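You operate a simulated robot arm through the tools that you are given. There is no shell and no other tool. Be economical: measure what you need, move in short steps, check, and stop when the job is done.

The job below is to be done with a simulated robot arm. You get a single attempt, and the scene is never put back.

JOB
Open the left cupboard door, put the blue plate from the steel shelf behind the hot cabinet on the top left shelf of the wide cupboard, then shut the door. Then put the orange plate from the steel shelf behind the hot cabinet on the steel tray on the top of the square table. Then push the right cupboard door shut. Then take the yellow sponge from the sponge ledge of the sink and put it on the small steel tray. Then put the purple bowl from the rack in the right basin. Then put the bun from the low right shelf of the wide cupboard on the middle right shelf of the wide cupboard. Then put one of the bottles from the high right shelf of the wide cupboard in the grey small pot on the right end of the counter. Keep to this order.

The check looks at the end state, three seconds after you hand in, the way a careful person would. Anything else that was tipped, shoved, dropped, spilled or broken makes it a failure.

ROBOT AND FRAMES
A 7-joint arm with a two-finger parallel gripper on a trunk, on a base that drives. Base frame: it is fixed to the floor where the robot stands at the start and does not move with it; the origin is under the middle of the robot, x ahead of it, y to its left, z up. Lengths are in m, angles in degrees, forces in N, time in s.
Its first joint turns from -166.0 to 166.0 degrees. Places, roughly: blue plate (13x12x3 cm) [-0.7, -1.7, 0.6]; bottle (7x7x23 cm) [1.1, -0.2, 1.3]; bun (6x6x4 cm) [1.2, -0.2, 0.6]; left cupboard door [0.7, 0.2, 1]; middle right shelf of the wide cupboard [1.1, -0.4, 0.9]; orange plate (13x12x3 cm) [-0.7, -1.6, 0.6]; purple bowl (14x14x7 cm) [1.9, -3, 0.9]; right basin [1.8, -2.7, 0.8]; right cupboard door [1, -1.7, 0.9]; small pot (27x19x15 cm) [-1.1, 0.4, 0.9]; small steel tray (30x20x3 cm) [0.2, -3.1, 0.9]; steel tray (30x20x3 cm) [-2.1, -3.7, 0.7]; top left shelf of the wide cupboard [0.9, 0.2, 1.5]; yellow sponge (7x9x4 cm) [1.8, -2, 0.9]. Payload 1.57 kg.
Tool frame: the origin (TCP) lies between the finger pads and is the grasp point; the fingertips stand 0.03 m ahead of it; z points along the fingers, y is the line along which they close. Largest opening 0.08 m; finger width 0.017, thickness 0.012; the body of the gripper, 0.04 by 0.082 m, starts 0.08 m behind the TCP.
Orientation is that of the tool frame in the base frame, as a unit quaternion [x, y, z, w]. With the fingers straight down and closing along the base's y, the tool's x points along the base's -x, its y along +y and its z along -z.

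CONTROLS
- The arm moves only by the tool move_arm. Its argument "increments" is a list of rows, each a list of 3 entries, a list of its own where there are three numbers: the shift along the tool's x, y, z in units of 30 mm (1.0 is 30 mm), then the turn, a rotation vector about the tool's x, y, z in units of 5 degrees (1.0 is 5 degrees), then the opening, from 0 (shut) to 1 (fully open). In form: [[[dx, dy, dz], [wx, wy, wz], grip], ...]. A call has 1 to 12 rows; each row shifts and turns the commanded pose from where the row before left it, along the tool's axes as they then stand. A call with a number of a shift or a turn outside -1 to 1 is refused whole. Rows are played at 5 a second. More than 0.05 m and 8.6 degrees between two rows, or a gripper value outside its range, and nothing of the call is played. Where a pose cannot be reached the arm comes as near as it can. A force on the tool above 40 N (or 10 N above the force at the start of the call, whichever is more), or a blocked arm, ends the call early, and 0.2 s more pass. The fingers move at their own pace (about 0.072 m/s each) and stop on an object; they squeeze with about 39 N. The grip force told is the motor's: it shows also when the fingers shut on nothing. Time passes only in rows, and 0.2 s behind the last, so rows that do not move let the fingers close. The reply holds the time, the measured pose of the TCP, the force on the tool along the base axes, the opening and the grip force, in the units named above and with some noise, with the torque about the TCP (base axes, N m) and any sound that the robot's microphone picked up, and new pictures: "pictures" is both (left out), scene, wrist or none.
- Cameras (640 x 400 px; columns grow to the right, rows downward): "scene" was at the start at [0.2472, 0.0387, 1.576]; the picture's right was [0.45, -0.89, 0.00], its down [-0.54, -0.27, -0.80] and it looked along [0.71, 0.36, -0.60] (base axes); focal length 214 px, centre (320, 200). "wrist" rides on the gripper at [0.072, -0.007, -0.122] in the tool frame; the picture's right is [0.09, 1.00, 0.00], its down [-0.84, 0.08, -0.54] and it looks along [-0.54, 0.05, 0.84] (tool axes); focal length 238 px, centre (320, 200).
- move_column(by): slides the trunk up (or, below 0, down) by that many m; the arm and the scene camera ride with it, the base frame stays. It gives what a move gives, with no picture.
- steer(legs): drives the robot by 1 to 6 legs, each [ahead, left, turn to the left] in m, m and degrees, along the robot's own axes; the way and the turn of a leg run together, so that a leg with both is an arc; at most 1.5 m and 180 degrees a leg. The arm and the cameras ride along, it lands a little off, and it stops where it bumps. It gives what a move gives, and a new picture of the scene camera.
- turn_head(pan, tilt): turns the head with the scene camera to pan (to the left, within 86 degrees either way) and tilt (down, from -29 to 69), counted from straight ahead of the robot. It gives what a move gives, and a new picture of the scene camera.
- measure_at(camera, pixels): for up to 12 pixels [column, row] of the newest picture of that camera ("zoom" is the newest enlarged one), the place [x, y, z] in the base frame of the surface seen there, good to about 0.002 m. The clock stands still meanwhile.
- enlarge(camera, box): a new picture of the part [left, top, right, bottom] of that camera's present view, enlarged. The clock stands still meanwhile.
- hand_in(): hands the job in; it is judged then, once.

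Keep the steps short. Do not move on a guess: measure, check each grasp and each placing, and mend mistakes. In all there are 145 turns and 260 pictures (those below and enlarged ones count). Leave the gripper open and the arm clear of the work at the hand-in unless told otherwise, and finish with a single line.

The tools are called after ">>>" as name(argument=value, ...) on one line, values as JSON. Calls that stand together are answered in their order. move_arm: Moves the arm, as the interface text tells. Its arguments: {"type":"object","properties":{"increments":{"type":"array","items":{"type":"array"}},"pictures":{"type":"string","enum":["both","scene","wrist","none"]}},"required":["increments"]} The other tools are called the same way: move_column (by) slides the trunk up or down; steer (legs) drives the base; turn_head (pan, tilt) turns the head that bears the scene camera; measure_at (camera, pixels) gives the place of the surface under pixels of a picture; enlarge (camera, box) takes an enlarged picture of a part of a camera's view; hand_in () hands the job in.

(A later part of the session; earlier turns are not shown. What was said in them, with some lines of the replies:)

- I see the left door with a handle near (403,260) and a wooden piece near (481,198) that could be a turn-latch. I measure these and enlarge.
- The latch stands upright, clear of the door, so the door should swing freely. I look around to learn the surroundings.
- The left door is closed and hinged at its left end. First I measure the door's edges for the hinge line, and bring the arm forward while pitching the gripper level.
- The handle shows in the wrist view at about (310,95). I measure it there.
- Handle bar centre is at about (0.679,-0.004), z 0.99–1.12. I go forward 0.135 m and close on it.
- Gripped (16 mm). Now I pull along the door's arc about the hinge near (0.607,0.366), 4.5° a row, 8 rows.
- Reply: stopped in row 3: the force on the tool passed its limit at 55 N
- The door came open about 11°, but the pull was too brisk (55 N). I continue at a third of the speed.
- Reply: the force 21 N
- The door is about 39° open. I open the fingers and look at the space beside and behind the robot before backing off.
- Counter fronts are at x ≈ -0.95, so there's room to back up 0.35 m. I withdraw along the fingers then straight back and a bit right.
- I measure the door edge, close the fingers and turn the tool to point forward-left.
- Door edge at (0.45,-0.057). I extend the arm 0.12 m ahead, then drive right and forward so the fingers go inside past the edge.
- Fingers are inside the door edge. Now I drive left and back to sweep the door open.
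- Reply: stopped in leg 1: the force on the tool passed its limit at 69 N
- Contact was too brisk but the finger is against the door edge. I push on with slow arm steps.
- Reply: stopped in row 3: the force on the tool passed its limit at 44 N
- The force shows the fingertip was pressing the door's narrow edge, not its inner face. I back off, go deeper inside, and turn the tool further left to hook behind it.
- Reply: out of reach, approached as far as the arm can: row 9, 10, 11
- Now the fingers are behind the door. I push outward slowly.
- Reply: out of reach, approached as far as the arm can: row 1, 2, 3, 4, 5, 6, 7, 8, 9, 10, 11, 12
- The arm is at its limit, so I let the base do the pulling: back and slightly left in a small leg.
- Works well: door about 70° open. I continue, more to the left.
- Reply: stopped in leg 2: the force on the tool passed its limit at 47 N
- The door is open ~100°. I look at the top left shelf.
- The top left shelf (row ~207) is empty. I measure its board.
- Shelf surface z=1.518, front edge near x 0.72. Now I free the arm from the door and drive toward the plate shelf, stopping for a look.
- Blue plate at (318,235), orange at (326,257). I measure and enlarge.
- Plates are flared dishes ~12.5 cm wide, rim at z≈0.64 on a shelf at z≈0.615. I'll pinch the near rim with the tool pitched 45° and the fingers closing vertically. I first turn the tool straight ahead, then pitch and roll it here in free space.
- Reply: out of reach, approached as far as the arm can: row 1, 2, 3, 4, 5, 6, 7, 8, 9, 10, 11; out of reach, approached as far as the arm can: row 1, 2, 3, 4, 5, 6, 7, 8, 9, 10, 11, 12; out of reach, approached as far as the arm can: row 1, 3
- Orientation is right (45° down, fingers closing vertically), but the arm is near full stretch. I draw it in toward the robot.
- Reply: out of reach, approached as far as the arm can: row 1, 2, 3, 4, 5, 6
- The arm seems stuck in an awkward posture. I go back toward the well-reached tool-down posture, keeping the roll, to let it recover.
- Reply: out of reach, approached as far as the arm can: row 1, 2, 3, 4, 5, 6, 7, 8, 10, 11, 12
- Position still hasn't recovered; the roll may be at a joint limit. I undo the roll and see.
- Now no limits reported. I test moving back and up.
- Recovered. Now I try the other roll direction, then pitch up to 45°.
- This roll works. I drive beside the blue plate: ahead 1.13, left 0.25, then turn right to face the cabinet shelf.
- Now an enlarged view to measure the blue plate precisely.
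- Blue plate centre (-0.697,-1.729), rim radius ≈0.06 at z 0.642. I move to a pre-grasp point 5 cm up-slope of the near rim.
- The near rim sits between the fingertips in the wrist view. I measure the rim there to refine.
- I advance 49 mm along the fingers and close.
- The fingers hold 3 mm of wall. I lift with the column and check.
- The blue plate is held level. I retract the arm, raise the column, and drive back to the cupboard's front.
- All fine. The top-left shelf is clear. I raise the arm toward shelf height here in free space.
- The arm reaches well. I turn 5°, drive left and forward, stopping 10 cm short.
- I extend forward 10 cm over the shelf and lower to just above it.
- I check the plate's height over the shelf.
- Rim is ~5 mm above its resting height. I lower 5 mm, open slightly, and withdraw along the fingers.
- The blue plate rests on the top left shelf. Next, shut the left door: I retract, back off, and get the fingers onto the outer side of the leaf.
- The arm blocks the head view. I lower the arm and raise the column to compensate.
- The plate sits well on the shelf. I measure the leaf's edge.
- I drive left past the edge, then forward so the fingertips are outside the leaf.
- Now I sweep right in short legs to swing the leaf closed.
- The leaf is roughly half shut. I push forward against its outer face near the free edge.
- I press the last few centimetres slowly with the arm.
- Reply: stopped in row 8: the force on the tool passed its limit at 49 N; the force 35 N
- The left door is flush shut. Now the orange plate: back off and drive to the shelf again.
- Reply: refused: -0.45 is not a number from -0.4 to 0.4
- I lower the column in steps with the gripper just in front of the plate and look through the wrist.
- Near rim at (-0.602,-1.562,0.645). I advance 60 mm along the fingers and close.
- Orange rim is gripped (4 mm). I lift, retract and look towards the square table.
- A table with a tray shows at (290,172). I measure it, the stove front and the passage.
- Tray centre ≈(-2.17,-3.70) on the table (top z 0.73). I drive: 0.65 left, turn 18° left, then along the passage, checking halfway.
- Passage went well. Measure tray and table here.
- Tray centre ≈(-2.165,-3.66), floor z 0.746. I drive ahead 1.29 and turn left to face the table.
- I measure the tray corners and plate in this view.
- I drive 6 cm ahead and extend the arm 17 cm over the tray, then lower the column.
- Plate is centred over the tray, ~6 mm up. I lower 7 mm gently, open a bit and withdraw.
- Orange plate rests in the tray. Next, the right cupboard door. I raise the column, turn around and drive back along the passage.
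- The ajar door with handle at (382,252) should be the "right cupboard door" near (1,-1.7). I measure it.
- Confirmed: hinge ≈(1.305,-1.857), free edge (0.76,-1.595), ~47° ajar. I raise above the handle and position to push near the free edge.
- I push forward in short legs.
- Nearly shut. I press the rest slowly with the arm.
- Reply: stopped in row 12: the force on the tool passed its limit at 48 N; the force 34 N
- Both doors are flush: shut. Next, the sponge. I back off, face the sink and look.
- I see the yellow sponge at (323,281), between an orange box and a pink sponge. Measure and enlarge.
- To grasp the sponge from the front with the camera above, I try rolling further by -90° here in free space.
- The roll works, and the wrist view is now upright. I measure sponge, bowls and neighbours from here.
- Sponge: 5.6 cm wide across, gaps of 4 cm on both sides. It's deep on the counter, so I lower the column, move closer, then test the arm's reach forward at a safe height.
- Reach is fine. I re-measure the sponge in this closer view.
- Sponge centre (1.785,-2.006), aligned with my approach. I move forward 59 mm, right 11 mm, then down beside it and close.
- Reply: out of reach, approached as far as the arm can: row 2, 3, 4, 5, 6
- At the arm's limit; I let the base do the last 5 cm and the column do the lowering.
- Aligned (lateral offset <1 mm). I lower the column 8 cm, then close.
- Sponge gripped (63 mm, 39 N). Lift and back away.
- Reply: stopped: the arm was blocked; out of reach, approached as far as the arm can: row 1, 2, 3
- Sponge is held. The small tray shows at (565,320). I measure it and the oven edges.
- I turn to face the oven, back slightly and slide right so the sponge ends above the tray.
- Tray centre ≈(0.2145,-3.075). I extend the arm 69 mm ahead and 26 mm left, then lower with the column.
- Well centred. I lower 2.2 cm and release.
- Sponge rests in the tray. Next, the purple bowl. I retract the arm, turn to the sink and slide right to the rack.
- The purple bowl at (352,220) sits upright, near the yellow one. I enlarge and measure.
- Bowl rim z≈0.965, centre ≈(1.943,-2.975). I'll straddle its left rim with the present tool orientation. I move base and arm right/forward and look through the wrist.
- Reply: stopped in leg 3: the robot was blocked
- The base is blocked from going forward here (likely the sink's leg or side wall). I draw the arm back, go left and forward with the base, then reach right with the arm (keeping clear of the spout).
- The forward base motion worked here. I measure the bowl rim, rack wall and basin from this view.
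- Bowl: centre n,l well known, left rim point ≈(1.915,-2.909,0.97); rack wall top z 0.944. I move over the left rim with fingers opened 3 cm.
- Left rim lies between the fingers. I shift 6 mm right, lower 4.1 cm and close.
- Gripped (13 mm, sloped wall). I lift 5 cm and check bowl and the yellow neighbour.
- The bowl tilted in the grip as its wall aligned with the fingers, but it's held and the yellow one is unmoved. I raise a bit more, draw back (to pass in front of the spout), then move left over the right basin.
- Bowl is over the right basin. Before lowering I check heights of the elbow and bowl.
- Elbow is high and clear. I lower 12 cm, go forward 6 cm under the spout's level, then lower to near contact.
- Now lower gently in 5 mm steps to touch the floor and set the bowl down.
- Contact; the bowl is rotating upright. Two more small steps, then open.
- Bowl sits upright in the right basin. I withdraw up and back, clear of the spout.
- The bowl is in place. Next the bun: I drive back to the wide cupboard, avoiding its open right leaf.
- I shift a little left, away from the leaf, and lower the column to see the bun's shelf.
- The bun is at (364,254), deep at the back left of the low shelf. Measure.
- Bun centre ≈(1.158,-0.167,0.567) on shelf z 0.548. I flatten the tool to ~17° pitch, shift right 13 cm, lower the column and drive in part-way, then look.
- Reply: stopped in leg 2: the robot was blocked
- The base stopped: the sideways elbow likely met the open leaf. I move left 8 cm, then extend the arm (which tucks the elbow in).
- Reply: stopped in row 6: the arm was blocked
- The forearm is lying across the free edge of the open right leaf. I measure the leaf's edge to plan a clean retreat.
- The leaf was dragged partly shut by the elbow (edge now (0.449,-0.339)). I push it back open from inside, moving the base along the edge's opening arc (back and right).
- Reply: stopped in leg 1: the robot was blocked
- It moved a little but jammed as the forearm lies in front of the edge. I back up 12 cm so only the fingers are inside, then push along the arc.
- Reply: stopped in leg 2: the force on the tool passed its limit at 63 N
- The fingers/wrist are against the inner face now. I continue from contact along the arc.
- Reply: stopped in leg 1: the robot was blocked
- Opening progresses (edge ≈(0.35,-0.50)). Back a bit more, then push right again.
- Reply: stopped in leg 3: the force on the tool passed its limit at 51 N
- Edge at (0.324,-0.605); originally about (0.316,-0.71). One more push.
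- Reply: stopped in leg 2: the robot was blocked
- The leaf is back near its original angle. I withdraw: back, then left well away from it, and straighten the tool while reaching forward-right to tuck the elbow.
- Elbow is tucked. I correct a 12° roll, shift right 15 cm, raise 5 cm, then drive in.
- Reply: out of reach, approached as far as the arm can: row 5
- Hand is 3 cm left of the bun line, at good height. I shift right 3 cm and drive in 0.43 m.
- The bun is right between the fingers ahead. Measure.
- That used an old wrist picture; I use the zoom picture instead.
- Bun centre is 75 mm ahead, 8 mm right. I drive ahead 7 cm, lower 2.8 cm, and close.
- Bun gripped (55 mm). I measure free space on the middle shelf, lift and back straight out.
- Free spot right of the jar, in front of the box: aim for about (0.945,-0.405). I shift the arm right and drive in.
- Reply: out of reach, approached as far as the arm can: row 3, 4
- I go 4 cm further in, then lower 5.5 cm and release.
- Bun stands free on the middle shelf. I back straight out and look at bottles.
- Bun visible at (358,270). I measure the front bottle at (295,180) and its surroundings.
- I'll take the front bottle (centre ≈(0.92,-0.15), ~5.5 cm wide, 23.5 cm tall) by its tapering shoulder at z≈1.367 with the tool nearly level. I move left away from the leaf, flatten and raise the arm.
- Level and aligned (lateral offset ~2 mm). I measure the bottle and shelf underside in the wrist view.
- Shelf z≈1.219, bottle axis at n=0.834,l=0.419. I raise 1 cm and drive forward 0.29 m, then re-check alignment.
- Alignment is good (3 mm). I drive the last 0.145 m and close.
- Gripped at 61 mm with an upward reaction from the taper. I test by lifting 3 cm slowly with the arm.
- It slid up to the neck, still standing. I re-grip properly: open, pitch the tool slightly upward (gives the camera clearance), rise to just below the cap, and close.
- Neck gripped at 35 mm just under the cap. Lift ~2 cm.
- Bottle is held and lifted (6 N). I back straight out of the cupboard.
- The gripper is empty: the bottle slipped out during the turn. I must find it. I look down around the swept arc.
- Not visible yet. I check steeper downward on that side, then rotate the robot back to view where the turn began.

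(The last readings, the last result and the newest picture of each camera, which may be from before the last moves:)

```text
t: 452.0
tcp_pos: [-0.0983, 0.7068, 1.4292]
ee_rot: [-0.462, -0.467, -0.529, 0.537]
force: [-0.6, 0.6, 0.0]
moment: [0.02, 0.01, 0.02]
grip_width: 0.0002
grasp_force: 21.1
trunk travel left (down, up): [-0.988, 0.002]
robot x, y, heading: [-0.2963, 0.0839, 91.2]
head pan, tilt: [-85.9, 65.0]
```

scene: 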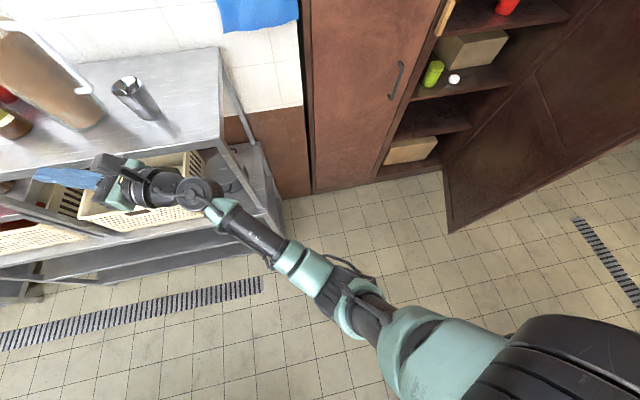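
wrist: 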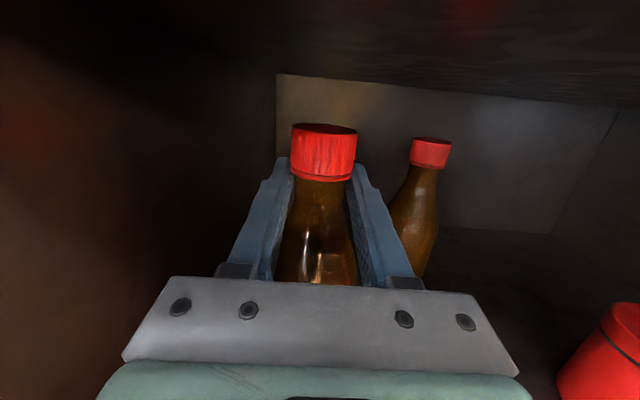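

Still not seen. I look ahead and to the left from here.

>>> turn_head(pan=-20, tilt=50)

>>> turn_head(pan=50, tilt=60)

>>> turn_head(pan=-45, tilt=69)

```text
t: 453.3
tcp_pos: [-0.0975, 0.7065, 1.4285]
ee_rot: [-0.461, -0.468, -0.528, 0.538]
force: [0.1, -0.4, -0.5]
moment: [-0.01, 0.02, 0.04]
grip_width: 0.0
grasp_force: 21.2
trunk travel left (down, up): [-0.988, 0.002]
robot x, y, heading: [-0.2979, 0.091, 91.2]
head pan, tilt: [-20.0, 50.0]
```

scene: 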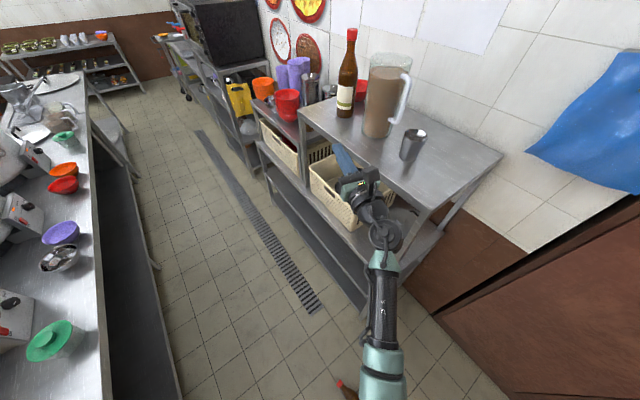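

```text
t: 454.7
tcp_pos: [-0.0975, 0.7054, 1.4285]
ee_rot: [-0.461, -0.469, -0.528, 0.538]
force: [0.3, 0.4, -0.1]
moment: [0.02, -0.01, -0.01]
grip_width: 0.0
grasp_force: 21.3
trunk travel left (down, up): [-0.988, 0.002]
robot x, y, heading: [-0.2983, 0.0878, 91.3]
head pan, tilt: [50.0, 60.0]
```

scene: 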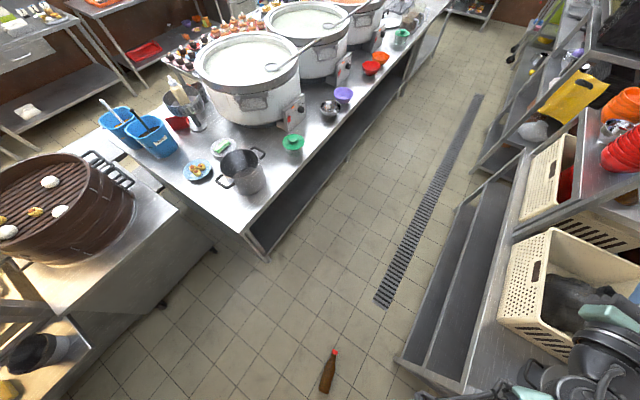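

```text
t: 456.4
tcp_pos: [-0.097, 0.7055, 1.4299]
ee_rot: [-0.462, -0.468, -0.529, 0.537]
force: [-0.1, 0.7, 0.6]
moment: [0.01, -0.03, 0.02]
grip_width: 0.0001
grasp_force: 22.0
trunk travel left (down, up): [-0.988, 0.002]
robot x, y, heading: [-0.2968, 0.0876, 91.4]
head pan, tilt: [-45.0, 68.8]
```

scene: 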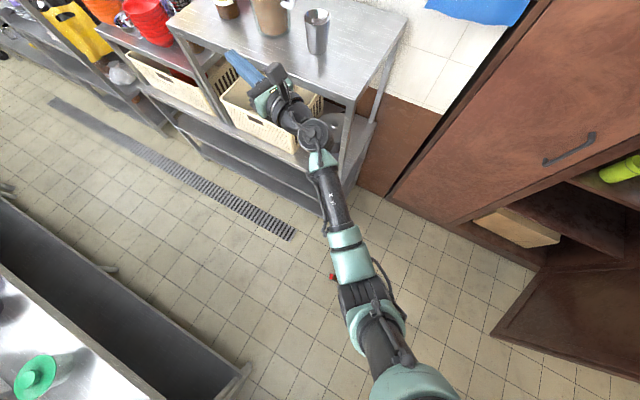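

Found it: lying intact on the floor near (328,372) of the second view. I look again to measure its pose.

>>> turn_head(pan=40, tilt=69)

>>> enlarge(camera="scene", box=[240, 200, 560, 400])

```text
t: 458.0
tcp_pos: [-0.0982, 0.705, 1.429]
ee_rot: [-0.462, -0.468, -0.529, 0.537]
force: [0.4, 0.5, -0.4]
moment: [-0.04, 0.02, -0.01]
grip_width: 0.0001
grasp_force: 21.1
trunk travel left (down, up): [-0.988, 0.002]
robot x, y, heading: [-0.2955, 0.0835, 91.6]
head pan, tilt: [40.0, 68.8]
```

scene: 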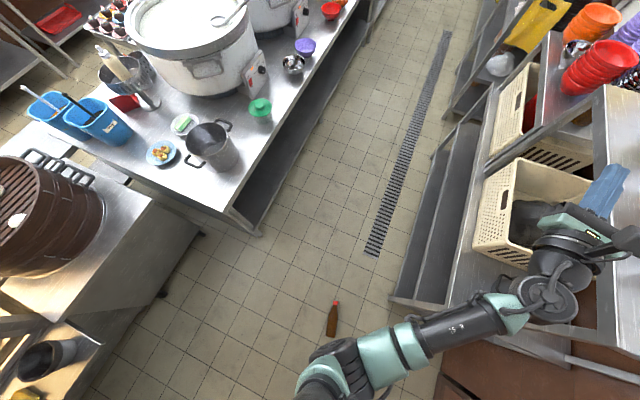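

```text
2.00 times, centred on (400, 300) of scene
```

zoom: 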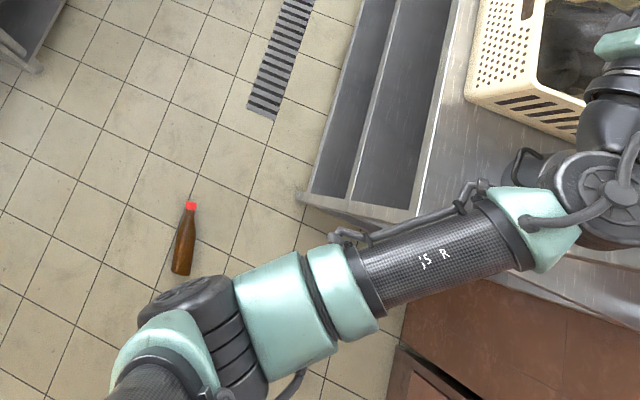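

>>> measure_at(camera="zoom", pixels=[[190, 206], [187, 220], [184, 245], [180, 268], [174, 250], [193, 250]])

>>> measure_at(camera="scene", pixels=[[208, 145], [190, 135], [232, 125], [215, 160], [208, 128], [208, 155], [240, 200], [300, 180], [210, 110]])

```text
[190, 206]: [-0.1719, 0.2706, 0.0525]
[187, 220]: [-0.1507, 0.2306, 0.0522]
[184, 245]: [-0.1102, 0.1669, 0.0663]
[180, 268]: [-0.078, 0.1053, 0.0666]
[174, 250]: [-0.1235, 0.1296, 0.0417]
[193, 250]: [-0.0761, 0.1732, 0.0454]
```

```text
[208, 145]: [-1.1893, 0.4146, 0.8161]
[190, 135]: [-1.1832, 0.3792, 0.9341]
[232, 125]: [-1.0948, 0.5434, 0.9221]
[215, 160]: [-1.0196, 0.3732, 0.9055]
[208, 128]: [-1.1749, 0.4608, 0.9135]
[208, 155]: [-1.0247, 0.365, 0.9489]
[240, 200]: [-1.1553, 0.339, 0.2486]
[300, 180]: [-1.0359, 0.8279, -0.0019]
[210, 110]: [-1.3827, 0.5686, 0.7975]
```

The bottle lies at about (-0.07,0.09)→(-0.18,0.28), cap pointing to heading ~119°. I'll pick it with the tool straight down, cap ahead, so that levelling the tool later turns it upright. I drive behind its bottom end.

>>> steer(legs=[[-0.33, 0, 0], [0, -0.4, 0], [0, 0, 27.8]])

>>> move_arm(increments=[[[0, 0, 0], [0, -1, 0], 1], [[0, 0, 0], [0, -1, 0], 1], [[0, 0, 0], [0, -1, 0], 1], [[0, 0, 0], [0, -1, 0], 1], [[0, 0, 0], [0, -1, 0], 1], [[0, 0, 0], [0, -1, 0], 1], [[0, 0, 0], [0, -1, 0], 1], [[0, 0, 0], [0, -1, 0], 1], [[-0.3, 0, 0], [0, -1, 0], 1], [[-0.3, 0, 0.3], [0, -1, 0], 1], [[-0.3, 0, 0.3], [0, -1, 0], 1], [[-0.3, 0, 0.3], [0, -1, 0], 1]], pictures="none")

>>> move_arm(increments=[[[-0.3, 0, 0.5], [0, -1, 0], 1], [[-0.3, 0, 0.5], [0, -1, 0], 1], [[-0.3, 0, 0.7], [0, -1, 0], 1], [[-0.3, 0, 0.7], [0, -1, 0], 1], [[-0.3, 0, 0.9], [0, -1, 0], 1], [[-0.2, 0, 0.9], [0, -1, 0], 1], [[-0.2, 0, 1], [0, -1, 0], 1], [[0, 0, 1], [0, -0.5, 0], 1], [[0, 0, 1], [0, 0, 0], 1], [[0, 0, 1], [0, 0, 0], 1], [[0, 0, 1], [0, 0, 0], 1], [[0, 0, 1], [0, 0, 0], 1]], pictures="none")

>>> turn_head(pan=0, tilt=60)

```text
t: 463.7
tcp_pos: [-0.0049, 0.4037, 1.4296]
ee_rot: [-0.334, -0.566, -0.382, 0.65]
force: [0.2, -0.2, 0.2]
moment: [0.03, -0.01, -0.02]
grip_width: 0.0
grasp_force: 20.8
trunk travel left (down, up): [-0.988, 0.002]
robot x, y, heading: [0.112, -0.236, 119.6]
head pan, tilt: [40.0, 68.8]
```

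scene: 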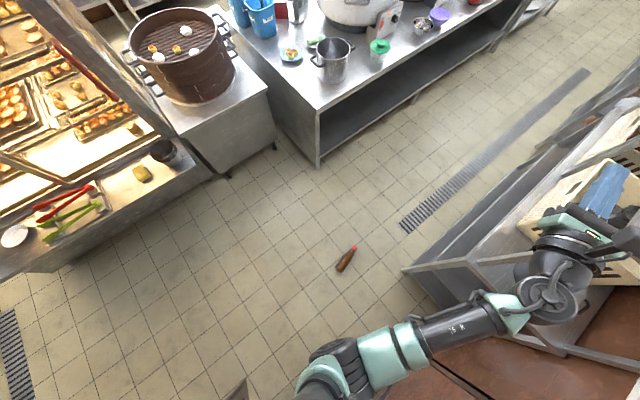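

```text
t: 466.3
tcp_pos: [-0.0035, 0.4022, 1.384]
ee_rot: [0.482, 0.815, 0.164, -0.278]
force: [0.5, -0.5, 0.7]
moment: [0.02, -0.01, -0.03]
grip_width: 0.0796
grasp_force: 0.0
trunk travel left (down, up): [-0.988, 0.002]
robot x, y, heading: [0.1099, -0.2347, 119.2]
head pan, tilt: [40.0, 68.8]
```

```text
t: 468.9
tcp_pos: [-0.0168, 0.3451, 1.1225]
ee_rot: [0.508, 0.861, 0.002, 0.0]
force: [-0.6, -0.3, 0.6]
moment: [0.01, 0.01, -0.02]
grip_width: 0.0801
grasp_force: 0.1
out of reach, approached as far as the arm can: row 7, 8, 9, 10, 11, 12
trunk travel left (down, up): [-0.988, 0.002]
robot x, y, heading: [0.1092, -0.2344, 119.4]
head pan, tilt: [40.0, 68.8]
```

```text
t: 470.0
tcp_pos: [-0.0157, 0.3464, 1.1235]
ee_rot: [0.508, 0.861, 0.002, -0.002]
force: [0.2, 0.2, 0.3]
moment: [0.0, 0.02, -0.01]
grip_width: 0.08
grasp_force: 0.0
trunk travel left (down, up): [-0.988, 0.002]
robot x, y, heading: [0.1089, -0.236, 119.4]
head pan, tilt: [0.0, 60.0]
```

scene: 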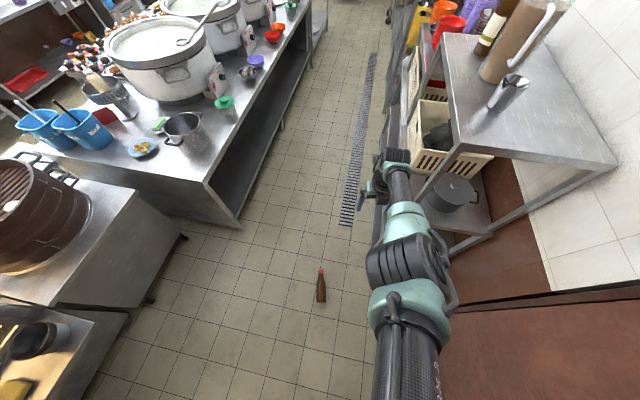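

The bottle lies along my heading, cap ahead, and the tool now points straight down. I bring the arm to the centre line and lower the column.

>>> move_arm(increments=[[[-0.45, -0.98, 0], [0, 0, 0], 1], [[-0.45, -0.98, 0], [0, 0, 0], 1], [[-0.45, -0.98, 0], [0, 0, 0], 1], [[-0.45, -0.98, 0], [0, 0, 0], 1], [[-0.45, -0.98, 0], [0, 0, 0], 1], [[-0.45, -0.98, 0], [0, 0, 0], 1]], pictures="none")

>>> move_column(by=-0.4)

>>> move_column(by=-0.3)

>>> enlarge(camera="wrist", box=[0, 0, 640, 400])

>>> measure_at(camera="zoom", pixels=[[320, 60], [320, 100], [320, 140], [320, 20], [300, 100], [340, 100]])

```text
t: 471.4
tcp_pos: [-0.1329, 0.1888, 1.123]
ee_rot: [0.508, 0.861, 0.001, -0.001]
force: [0.8, -0.7, 0.1]
moment: [0.01, 0.01, 0.03]
grip_width: 0.0797
grasp_force: 0.1
trunk travel left (down, up): [-0.988, 0.002]
robot x, y, heading: [0.1112, -0.2337, 119.4]
head pan, tilt: [0.0, 60.0]
```

```text
t: 475.2
tcp_pos: [-0.1326, 0.1892, 0.7233]
ee_rot: [0.508, 0.861, 0.0, -0.003]
force: [0.5, 0.1, -0.1]
moment: [0.0, 0.01, 0.0]
grip_width: 0.0801
grasp_force: 0.0
trunk travel left (down, up): [-0.588, 0.402]
robot x, y, heading: [0.1137, -0.2307, 119.3]
head pan, tilt: [0.0, 60.0]
```

```text
t: 478.2
tcp_pos: [-0.1335, 0.189, 0.4225]
ee_rot: [0.508, 0.861, 0.001, -0.002]
force: [0.2, -0.5, -0.2]
moment: [0.0, 0.05, 0.02]
grip_width: 0.0799
grasp_force: 0.0
trunk travel left (down, up): [-0.288, 0.702]
robot x, y, heading: [0.1134, -0.2376, 119.5]
head pan, tilt: [0.0, 60.0]
```

```text
1.00 times, centred on (320, 200) of wrist (not enlarged: the box is as wide or as high as the picture)
```

zoom: 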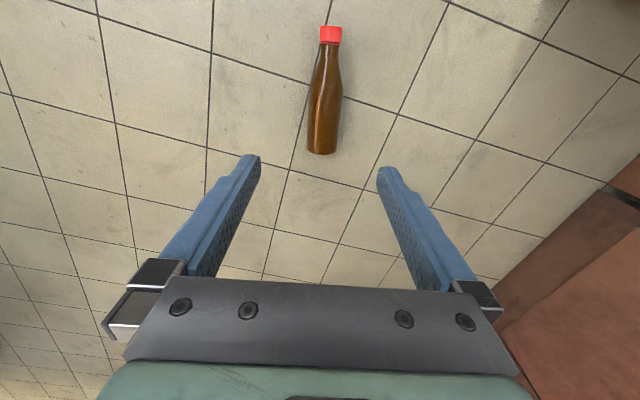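

```text
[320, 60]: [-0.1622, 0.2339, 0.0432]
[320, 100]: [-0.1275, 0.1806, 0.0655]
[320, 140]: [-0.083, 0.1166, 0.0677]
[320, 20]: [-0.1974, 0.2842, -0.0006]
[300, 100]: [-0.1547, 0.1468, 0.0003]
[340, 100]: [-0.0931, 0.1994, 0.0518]
```

I refine the bottle's axis and ends.

>>> measure_at(camera="zoom", pixels=[[331, 28], [330, 42], [328, 62], [326, 90], [324, 115], [321, 148], [311, 115], [338, 115]])

```text
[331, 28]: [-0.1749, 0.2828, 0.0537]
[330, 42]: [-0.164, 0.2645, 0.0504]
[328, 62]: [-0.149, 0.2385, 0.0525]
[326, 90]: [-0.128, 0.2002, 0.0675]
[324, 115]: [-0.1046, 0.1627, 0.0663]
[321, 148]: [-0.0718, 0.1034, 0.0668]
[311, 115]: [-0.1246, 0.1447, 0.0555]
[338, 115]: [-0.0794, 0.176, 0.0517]
```

Grip point at (-0.129,0.202). I shift 8 mm ahead, 10 mm right, lower the column fully and check.

>>> move_arm(increments=[[[0.28, 0.35, 0], [0, 0, 0], 1]], pictures="none")

>>> move_column(by=-0.28)

>>> move_arm(increments=[[[0, 0, 0.5], [0, 0, 0], 1], [[0, 0, 0.5], [0, 0, 0], 1]], pictures="wrist")

>>> measure_at(camera="wrist", pixels=[[320, 100], [320, 150], [320, 200], [290, 150], [350, 150], [320, 60]])

```text
t: 478.6
tcp_pos: [-0.1279, 0.2022, 0.4219]
ee_rot: [0.508, 0.862, 0.001, -0.002]
force: [-0.8, -0.4, -0.2]
moment: [0.0, -0.02, -0.02]
grip_width: 0.0797
grasp_force: 0.0
trunk travel left (down, up): [-0.288, 0.702]
robot x, y, heading: [0.1098, -0.2379, 119.6]
head pan, tilt: [0.0, 60.0]
```

```text
t: 481.4
tcp_pos: [-0.1287, 0.2004, 0.1431]
ee_rot: [0.508, 0.862, 0.0, -0.003]
force: [1.2, -0.1, 0.7]
moment: [0.01, 0.04, -0.03]
grip_width: 0.0801
grasp_force: 0.0
trunk travel left (down, up): [-0.008, 0.982]
robot x, y, heading: [0.1131, -0.2335, 119.4]
head pan, tilt: [0.0, 60.0]
```

```text
t: 482.1
tcp_pos: [-0.1295, 0.202, 0.1102]
ee_rot: [0.508, 0.861, 0.0, -0.003]
force: [0.0, -0.7, -0.2]
moment: [0.0, 0.01, 0.02]
grip_width: 0.0801
grasp_force: 0.1
trunk travel left (down, up): [-0.008, 0.982]
robot x, y, heading: [0.111, -0.2333, 119.3]
head pan, tilt: [0.0, 60.0]
```

wrist: 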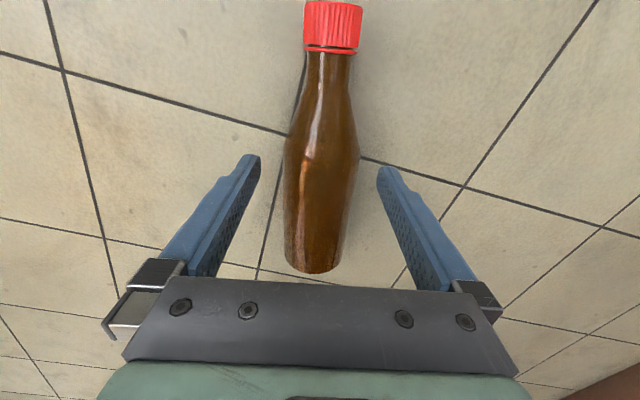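

```text
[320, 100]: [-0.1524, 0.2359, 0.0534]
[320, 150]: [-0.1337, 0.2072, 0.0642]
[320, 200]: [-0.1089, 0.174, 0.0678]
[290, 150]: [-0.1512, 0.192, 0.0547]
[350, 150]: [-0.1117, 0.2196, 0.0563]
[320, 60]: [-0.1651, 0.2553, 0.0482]
```

Centred. I move 1 cm towards the bottom, descend to z≈0.042 and close on the body.

>>> move_arm(increments=[[[-0.35, 0, 0.4], [0, 0, 0], 1], [[0, 0, 0.7], [0, 0, 0], 1], [[0, 0, 0.7], [0, 0, 0], 1], [[0, 0, 0.45], [0, 0, 0], 1], [[0, 0, 0], [0, 0, 0], 0.8], [[0, 0, 0], [0, 0, 0], 0], [[0, 0, 0], [0, 0, 0], 0], [[0, 0, 0], [0, 0, 0], 0]], pictures="wrist")

```text
t: 483.9
tcp_pos: [-0.1244, 0.1938, 0.0453]
ee_rot: [0.508, 0.861, 0.001, -0.003]
force: [1.4, 1.5, -0.3]
moment: [0.26, 0.01, 0.0]
grip_width: 0.0654
grasp_force: 39.2
trunk travel left (down, up): [-0.008, 0.982]
robot x, y, heading: [0.113, -0.2331, 119.4]
head pan, tilt: [0.0, 60.0]
```

wrist: 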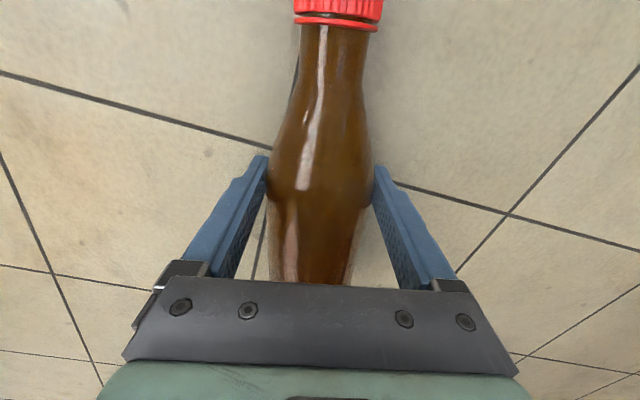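

Firm grip on the body (65 mm). I lift with the column and check the hold.

>>> move_column(by=0.4)

>>> move_column(by=0.4)

>>> move_arm(increments=[[[0, 0, 0], [0, 0.6, 0], 0], [[0, 0, 0], [0, 1, 0], 0], [[0, 0, 0], [0, 1, 0], 0], [[0, 0, 0], [0, 1, 0], 0], [[0, 0, 0], [0, 1, 0], 0], [[0, 0, 0], [0, 1, 0], 0], [[0, 0, 0], [0, 1, 0], 0], [[0, 0, 0], [0, 1, 0], 0], [[0, 0, 0], [0, 1, 0], 0], [[0, 0, 0], [0, 1, 0], 0]], pictures="both")

```text
t: 487.7
tcp_pos: [-0.125, 0.1921, 0.4439]
ee_rot: [0.508, 0.861, 0.0, -0.002]
force: [-0.5, -0.1, -5.9]
moment: [0.15, 0.03, 0.02]
grip_width: 0.0652
grasp_force: 39.6
trunk travel left (down, up): [-0.408, 0.582]
robot x, y, heading: [0.1112, -0.2369, 119.3]
head pan, tilt: [0.0, 60.0]
```

```text
t: 491.5
tcp_pos: [-0.1245, 0.1935, 0.8442]
ee_rot: [0.508, 0.861, 0.0, -0.002]
force: [0.2, -0.7, -6.1]
moment: [0.15, 0.09, 0.0]
grip_width: 0.0655
grasp_force: 38.5
trunk travel left (down, up): [-0.808, 0.182]
robot x, y, heading: [0.1127, -0.2365, 119.6]
head pan, tilt: [0.0, 60.0]
```

```text
t: 493.7
tcp_pos: [-0.1256, 0.1926, 0.8463]
ee_rot: [0.493, 0.835, 0.124, -0.21]
force: [0.4, -1.2, -6.3]
moment: [0.12, 0.03, -0.03]
grip_width: 0.0653
grasp_force: 38.5
out of reach, approached as far as the arm can: row 7, 8, 9, 10
trunk travel left (down, up): [-0.808, 0.182]
robot x, y, heading: [0.1112, -0.2334, 119.3]
head pan, tilt: [0.0, 60.0]
```

scene: 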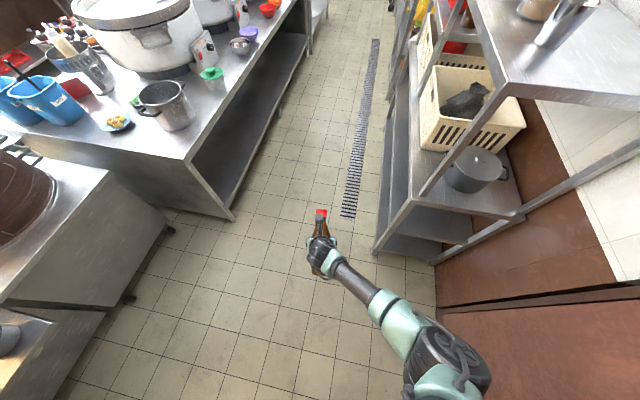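
wrist: 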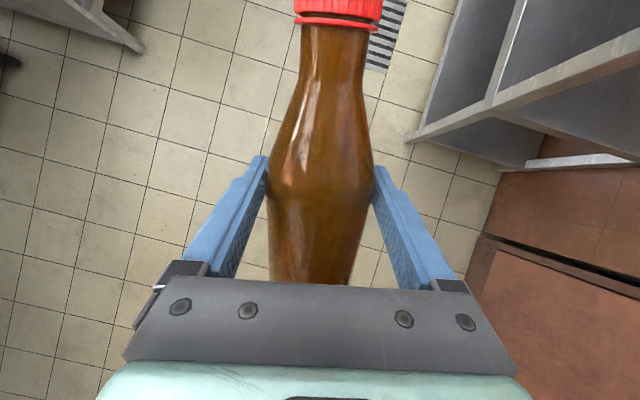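

The pitch-up hit a limit here; I raise and extend the arm first, then continue pitching up.

>>> move_arm(increments=[[[0.79, 0, -0.63], [0, 0, 0], 0], [[0.79, 0, -0.63], [0, 0, 0], 0], [[0.79, 0, -0.63], [0, 0, 0], 0], [[0.79, 0, -0.63], [0, 0, 0], 0], [[0.79, 0, -0.63], [0, 0, 0], 0], [[0.79, 0, -0.63], [0, 0, 0], 0], [[0.79, 0, -0.63], [0, 0, 0], 0], [[0.79, 0, -0.63], [0, 0, 0], 0], [[0.79, 0, -0.63], [0, 0, 0], 0], [[0, 0, 0], [0, 1, 0], 0], [[0, 0, 0], [0, 1, 0], 0], [[0, 0, 0], [0, 1, 0], 0]], pictures="none")

>>> move_arm(increments=[[[0, 0, 0], [0, 1, 0], 0], [[0, 0, 0], [0, 1, 0], 0], [[0, 0, 0], [0, 1, 0], 0], [[0, 0, 0], [0, 1, 0], 0], [[0, 0, 0], [0, 1, 0], 0], [[0, 0, 0], [0, 0, 0], 0]], pictures="both")

```text
t: 496.3
tcp_pos: [-0.1766, 0.2868, 1.0968]
ee_rot: [0.473, 0.801, 0.186, -0.317]
force: [0.8, 0.1, -5.4]
moment: [0.05, 0.03, 0.01]
grip_width: 0.0653
grasp_force: 39.1
trunk travel left (down, up): [-0.808, 0.182]
robot x, y, heading: [0.1111, -0.2369, 119.1]
head pan, tilt: [0.0, 60.0]
```

```text
t: 497.7
tcp_pos: [-0.176, 0.2884, 1.0961]
ee_rot: [0.464, 0.786, 0.207, -0.352]
force: [0.2, 0.0, -6.0]
moment: [0.03, 0.04, 0.02]
grip_width: 0.0655
grasp_force: 39.0
out of reach, approached as far as the arm can: row 2, 3, 4, 5
trunk travel left (down, up): [-0.808, 0.182]
robot x, y, heading: [0.1097, -0.2338, 119.4]
head pan, tilt: [0.0, 60.0]
```

scene: 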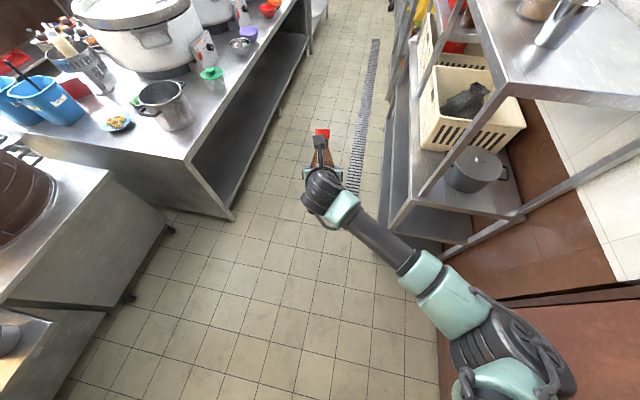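
wrist: 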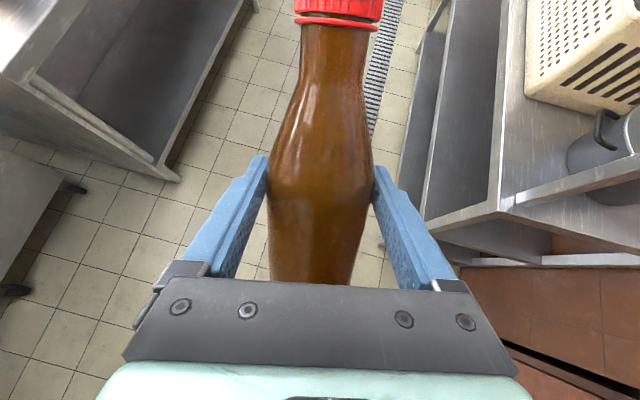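

Pitch is 42° now. I extend up-forward some more and continue pitching.

>>> move_arm(increments=[[[0.9, 0, 0], [0, 0, 0], 0], [[0.9, 0, 0], [0, 0, 0], 0], [[0.9, 0, 0], [0, 0, 0], 0], [[0.9, 0, 0], [0, 0, 0], 0], [[0.9, 0, 0], [0, 0, 0], 0], [[0, 0, 0], [0, 1, 0], 0], [[0, 0, 0], [0, 1, 0], 0], [[0, 0, 0], [0, 1, 0], 0], [[0, 0, 0], [0, 1, 0], 0], [[0, 0, 0], [0, 1, 0], 0]], pictures="wrist")

```text
t: 499.9
tcp_pos: [-0.2191, 0.3662, 1.1971]
ee_rot: [0.439, 0.743, 0.256, -0.435]
force: [0.3, 0.1, -5.7]
moment: [0.01, 0.02, 0.01]
grip_width: 0.0653
grasp_force: 39.4
out of reach, approached as far as the arm can: row 9, 10
trunk travel left (down, up): [-0.808, 0.182]
robot x, y, heading: [0.1132, -0.2351, 119.6]
head pan, tilt: [0.0, 60.0]
```

wrist: 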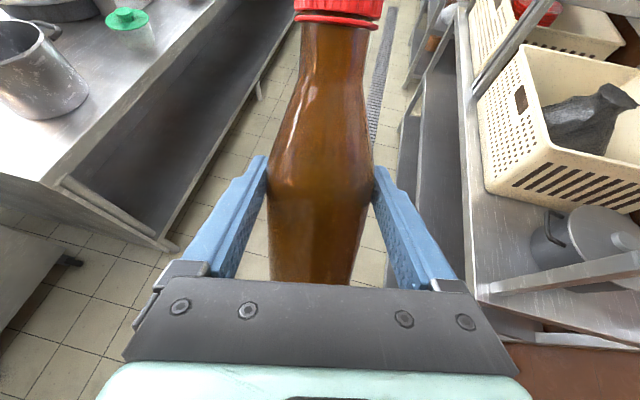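

Pitch 29°: bottle tilts only 29° from vertical, good enough to set into the pot. I measure the pot.

>>> enlarge(camera="scene", box=[60, 40, 260, 165])

```text
3.20 times, centred on (160, 102) of scene
```

zoom: 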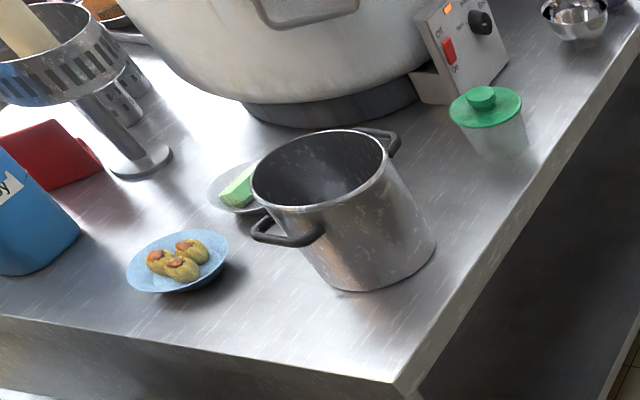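

>>> measure_at(camera="zoom", pixels=[[254, 180], [388, 158], [330, 203], [320, 133], [320, 175], [290, 208], [375, 185], [290, 180], [398, 380], [340, 285], [275, 230], [380, 135]])

```text
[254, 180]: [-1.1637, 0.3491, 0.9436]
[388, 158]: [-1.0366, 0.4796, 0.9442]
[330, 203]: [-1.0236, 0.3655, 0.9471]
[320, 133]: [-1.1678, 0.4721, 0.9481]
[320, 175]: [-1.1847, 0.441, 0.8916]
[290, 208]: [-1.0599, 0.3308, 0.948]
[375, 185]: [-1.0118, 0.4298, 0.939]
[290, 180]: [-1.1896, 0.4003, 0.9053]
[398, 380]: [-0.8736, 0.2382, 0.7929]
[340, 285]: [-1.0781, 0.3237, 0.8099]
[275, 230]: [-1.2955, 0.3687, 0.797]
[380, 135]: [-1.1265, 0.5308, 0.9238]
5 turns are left
```

Pot centre ≈(-1.098,0.415), rim z 0.946. I turn left 40°, slide right, then drive straight to put the bottle over the pot, and lower part-way.

>>> steer(legs=[[0, 0, 20], [0, 0, 20.4], [0, -0.197, 0], [0.5, 0, 0], [0.19, 0, 0]])

>>> move_column(by=-0.09)

>>> enlarge(camera="wrist", box=[0, 0, 640, 400])

>>> measure_at(camera="zoom", pixels=[[320, 285], [320, 200], [250, 100], [400, 100], [200, 200], [440, 200], [250, 260], [390, 260], [337, 10], [230, 60], [420, 60], [390, 160]])

```text
t: 507.3
tcp_pos: [-1.1052, 0.4406, 1.1965]
ee_rot: [0.16, 0.848, 0.093, -0.497]
force: [-0.3, 0.4, -6.9]
moment: [-0.01, 0.05, -0.01]
grip_width: 0.0657
grasp_force: 38.7
trunk travel left (down, up): [-0.808, 0.182]
robot x, y, heading: [-0.4669, 0.189, 159.1]
head pan, tilt: [0.0, 60.0]
```

scene: 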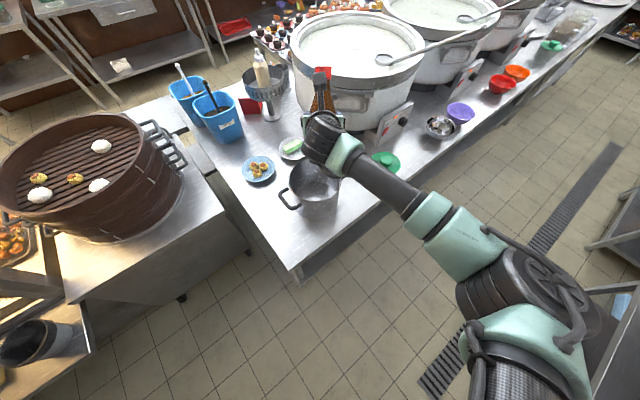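

```text
t: 508.6
tcp_pos: [-1.1049, 0.4418, 1.107]
ee_rot: [0.16, 0.848, 0.093, -0.497]
force: [-0.5, 0.2, -5.9]
moment: [0.06, 0.0, -0.03]
grip_width: 0.0654
grasp_force: 39.0
trunk travel left (down, up): [-0.718, 0.272]
robot x, y, heading: [-0.4614, 0.1894, 159.3]
head pan, tilt: [0.0, 60.0]
```

```text
1.00 times, centred on (320, 200) of wrist (not enlarged: the box is as wide or as high as the picture)
```

zoom: 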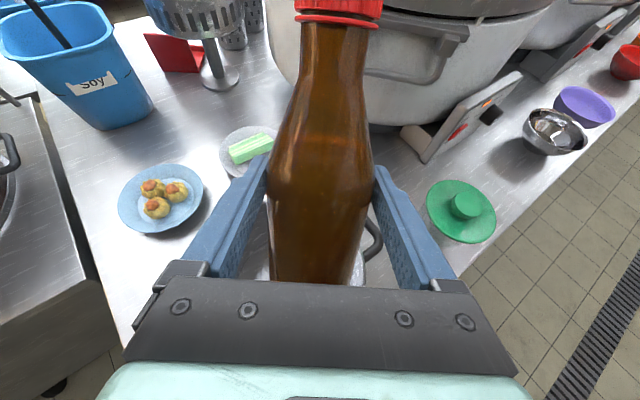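

```text
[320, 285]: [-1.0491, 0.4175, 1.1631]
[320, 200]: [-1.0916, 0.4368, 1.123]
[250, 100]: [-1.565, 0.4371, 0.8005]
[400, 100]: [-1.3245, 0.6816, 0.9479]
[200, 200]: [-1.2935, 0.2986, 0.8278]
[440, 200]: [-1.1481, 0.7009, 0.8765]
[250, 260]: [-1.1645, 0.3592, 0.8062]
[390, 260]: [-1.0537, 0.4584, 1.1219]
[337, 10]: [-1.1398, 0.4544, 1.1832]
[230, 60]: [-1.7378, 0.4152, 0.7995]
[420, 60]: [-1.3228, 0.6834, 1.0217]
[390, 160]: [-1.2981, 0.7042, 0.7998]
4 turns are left
```

Offset: 23 mm to shift left, height fine. I shift, lower to just above the pot's bottom and look before releasing.

>>> move_arm(increments=[[[0.05, -0.77, 0.1], [0, 0, 0], 0], [[0, 0, 0], [0, 0, 0], 0]], pictures="none")

>>> move_column(by=-0.165)

>>> enlarge(camera="wrist", box=[0, 0, 640, 400])

>>> enlarge(camera="scene", box=[240, 100, 400, 200])

```text
t: 509.2
tcp_pos: [-1.1152, 0.4215, 1.1064]
ee_rot: [0.16, 0.848, 0.093, -0.497]
force: [0.1, 0.5, -6.2]
moment: [0.01, 0.0, 0.04]
grip_width: 0.0655
grasp_force: 39.0
trunk travel left (down, up): [-0.718, 0.272]
robot x, y, heading: [-0.4717, 0.1882, 159.0]
head pan, tilt: [0.0, 60.0]
```

```text
t: 511.1
tcp_pos: [-1.1158, 0.422, 0.9416]
ee_rot: [0.16, 0.847, 0.093, -0.498]
force: [-2.2, 0.9, -4.1]
moment: [-0.04, -0.16, -0.01]
grip_width: 0.0652
grasp_force: 39.1
trunk travel left (down, up): [-0.553, 0.437]
robot x, y, heading: [-0.4643, 0.1967, 159.3]
head pan, tilt: [0.0, 60.0]
```

```text
1.00 times, centred on (320, 200) of wrist (not enlarged: the box is as wide or as high as the picture)
```

zoom: 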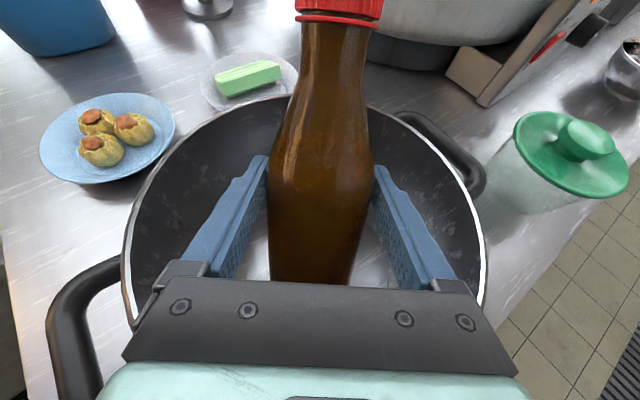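

```text
4.00 times, centred on (320, 150) of scene
3 turns are left
```

zoom: 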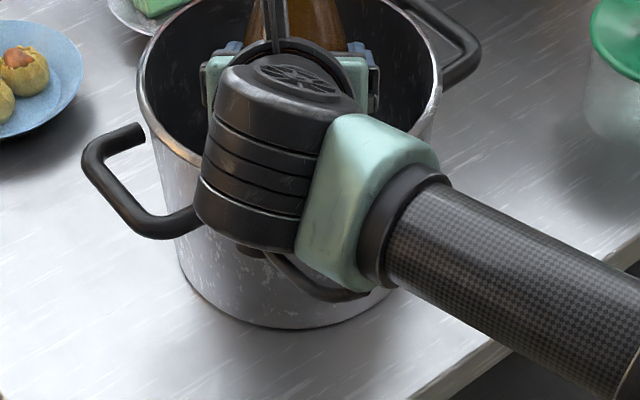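

The bottle is well inside the pot. I open, let it settle, rise straight up, back away and check.

>>> move_arm(increments=[[[0, 0, 0], [0, 0, 0], 0.85], [[0, 0, 0], [0, 0, 0], 0.9], [[0, 0, 0], [0, 0, 0], 1], [[0, 0, 0], [0, 0, 0], 1], [[0, 0, 0], [0, 0, 0], 1], [[0, 0, 0], [0, 0, 0], 1], [[0, 0, 0], [0, 0, 0], 1], [[0, 0, 0], [0, 0, 0], 1]], pictures="none")

>>> move_column(by=0.28)

>>> steer(legs=[[-0.3, 0, 0]])

>>> enlarge(camera="scene", box=[200, 40, 440, 190])

```text
t: 512.9
tcp_pos: [-1.1151, 0.4209, 0.9423]
ee_rot: [0.161, 0.847, 0.094, -0.497]
force: [-3.8, 0.5, 6.2]
moment: [-0.12, -0.58, 0.0]
grip_width: 0.0802
grasp_force: 0.1
trunk travel left (down, up): [-0.553, 0.437]
robot x, y, heading: [-0.4661, 0.1939, 158.9]
head pan, tilt: [0.0, 60.0]
```

```text
t: 515.7
tcp_pos: [-1.1146, 0.4212, 1.2211]
ee_rot: [0.16, 0.848, 0.093, -0.497]
force: [0.4, -0.5, 0.3]
moment: [0.0, -0.03, -0.02]
grip_width: 0.0799
grasp_force: 0.1
trunk travel left (down, up): [-0.833, 0.157]
robot x, y, heading: [-0.4642, 0.188, 159.0]
head pan, tilt: [0.0, 60.0]
```

```text
t: 517.8
tcp_pos: [-0.8333, 0.3116, 1.2225]
ee_rot: [0.159, 0.848, 0.093, -0.496]
force: [0.4, 0.3, 0.5]
moment: [0.01, 0.0, 0.03]
grip_width: 0.08
grasp_force: 0.1
trunk travel left (down, up): [-0.833, 0.157]
robot x, y, heading: [-0.1828, 0.0813, 159.4]
head pan, tilt: [0.0, 60.0]
```

scene: 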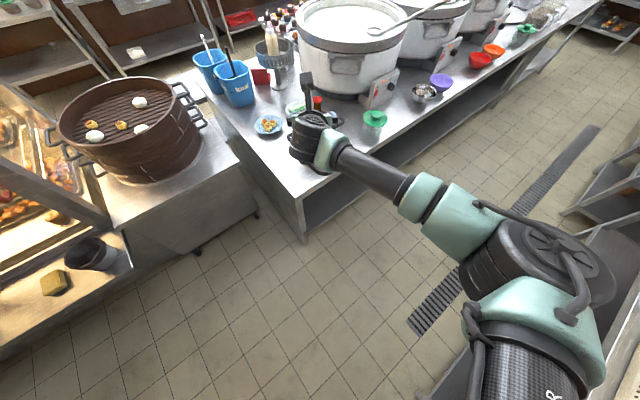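

```text
2.67 times, centred on (320, 115) of scene
2 turns are left
```

zoom: 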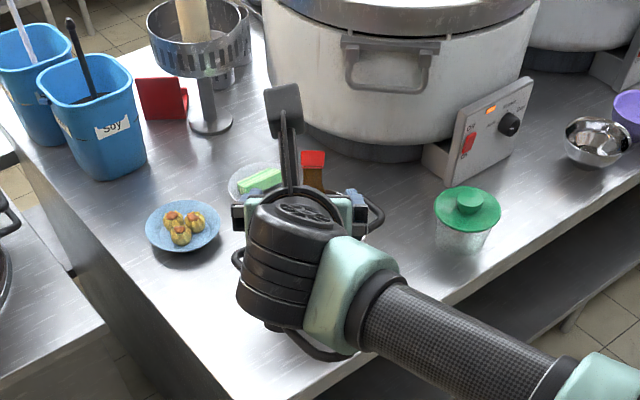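

The bottle stands in the pot, the gripper is open and the arm is clear, so I hand in.

>>> hand_in()

```text
The job is handed in.
```

All seven steps were completed in order and the job is handed in, but the bottle slipped and fell to the floor on the way (I picked it up and set it in the pot), and the wide cupboard's open right leaf was dragged partly shut, then pushed back to about 3 cm from its first position.
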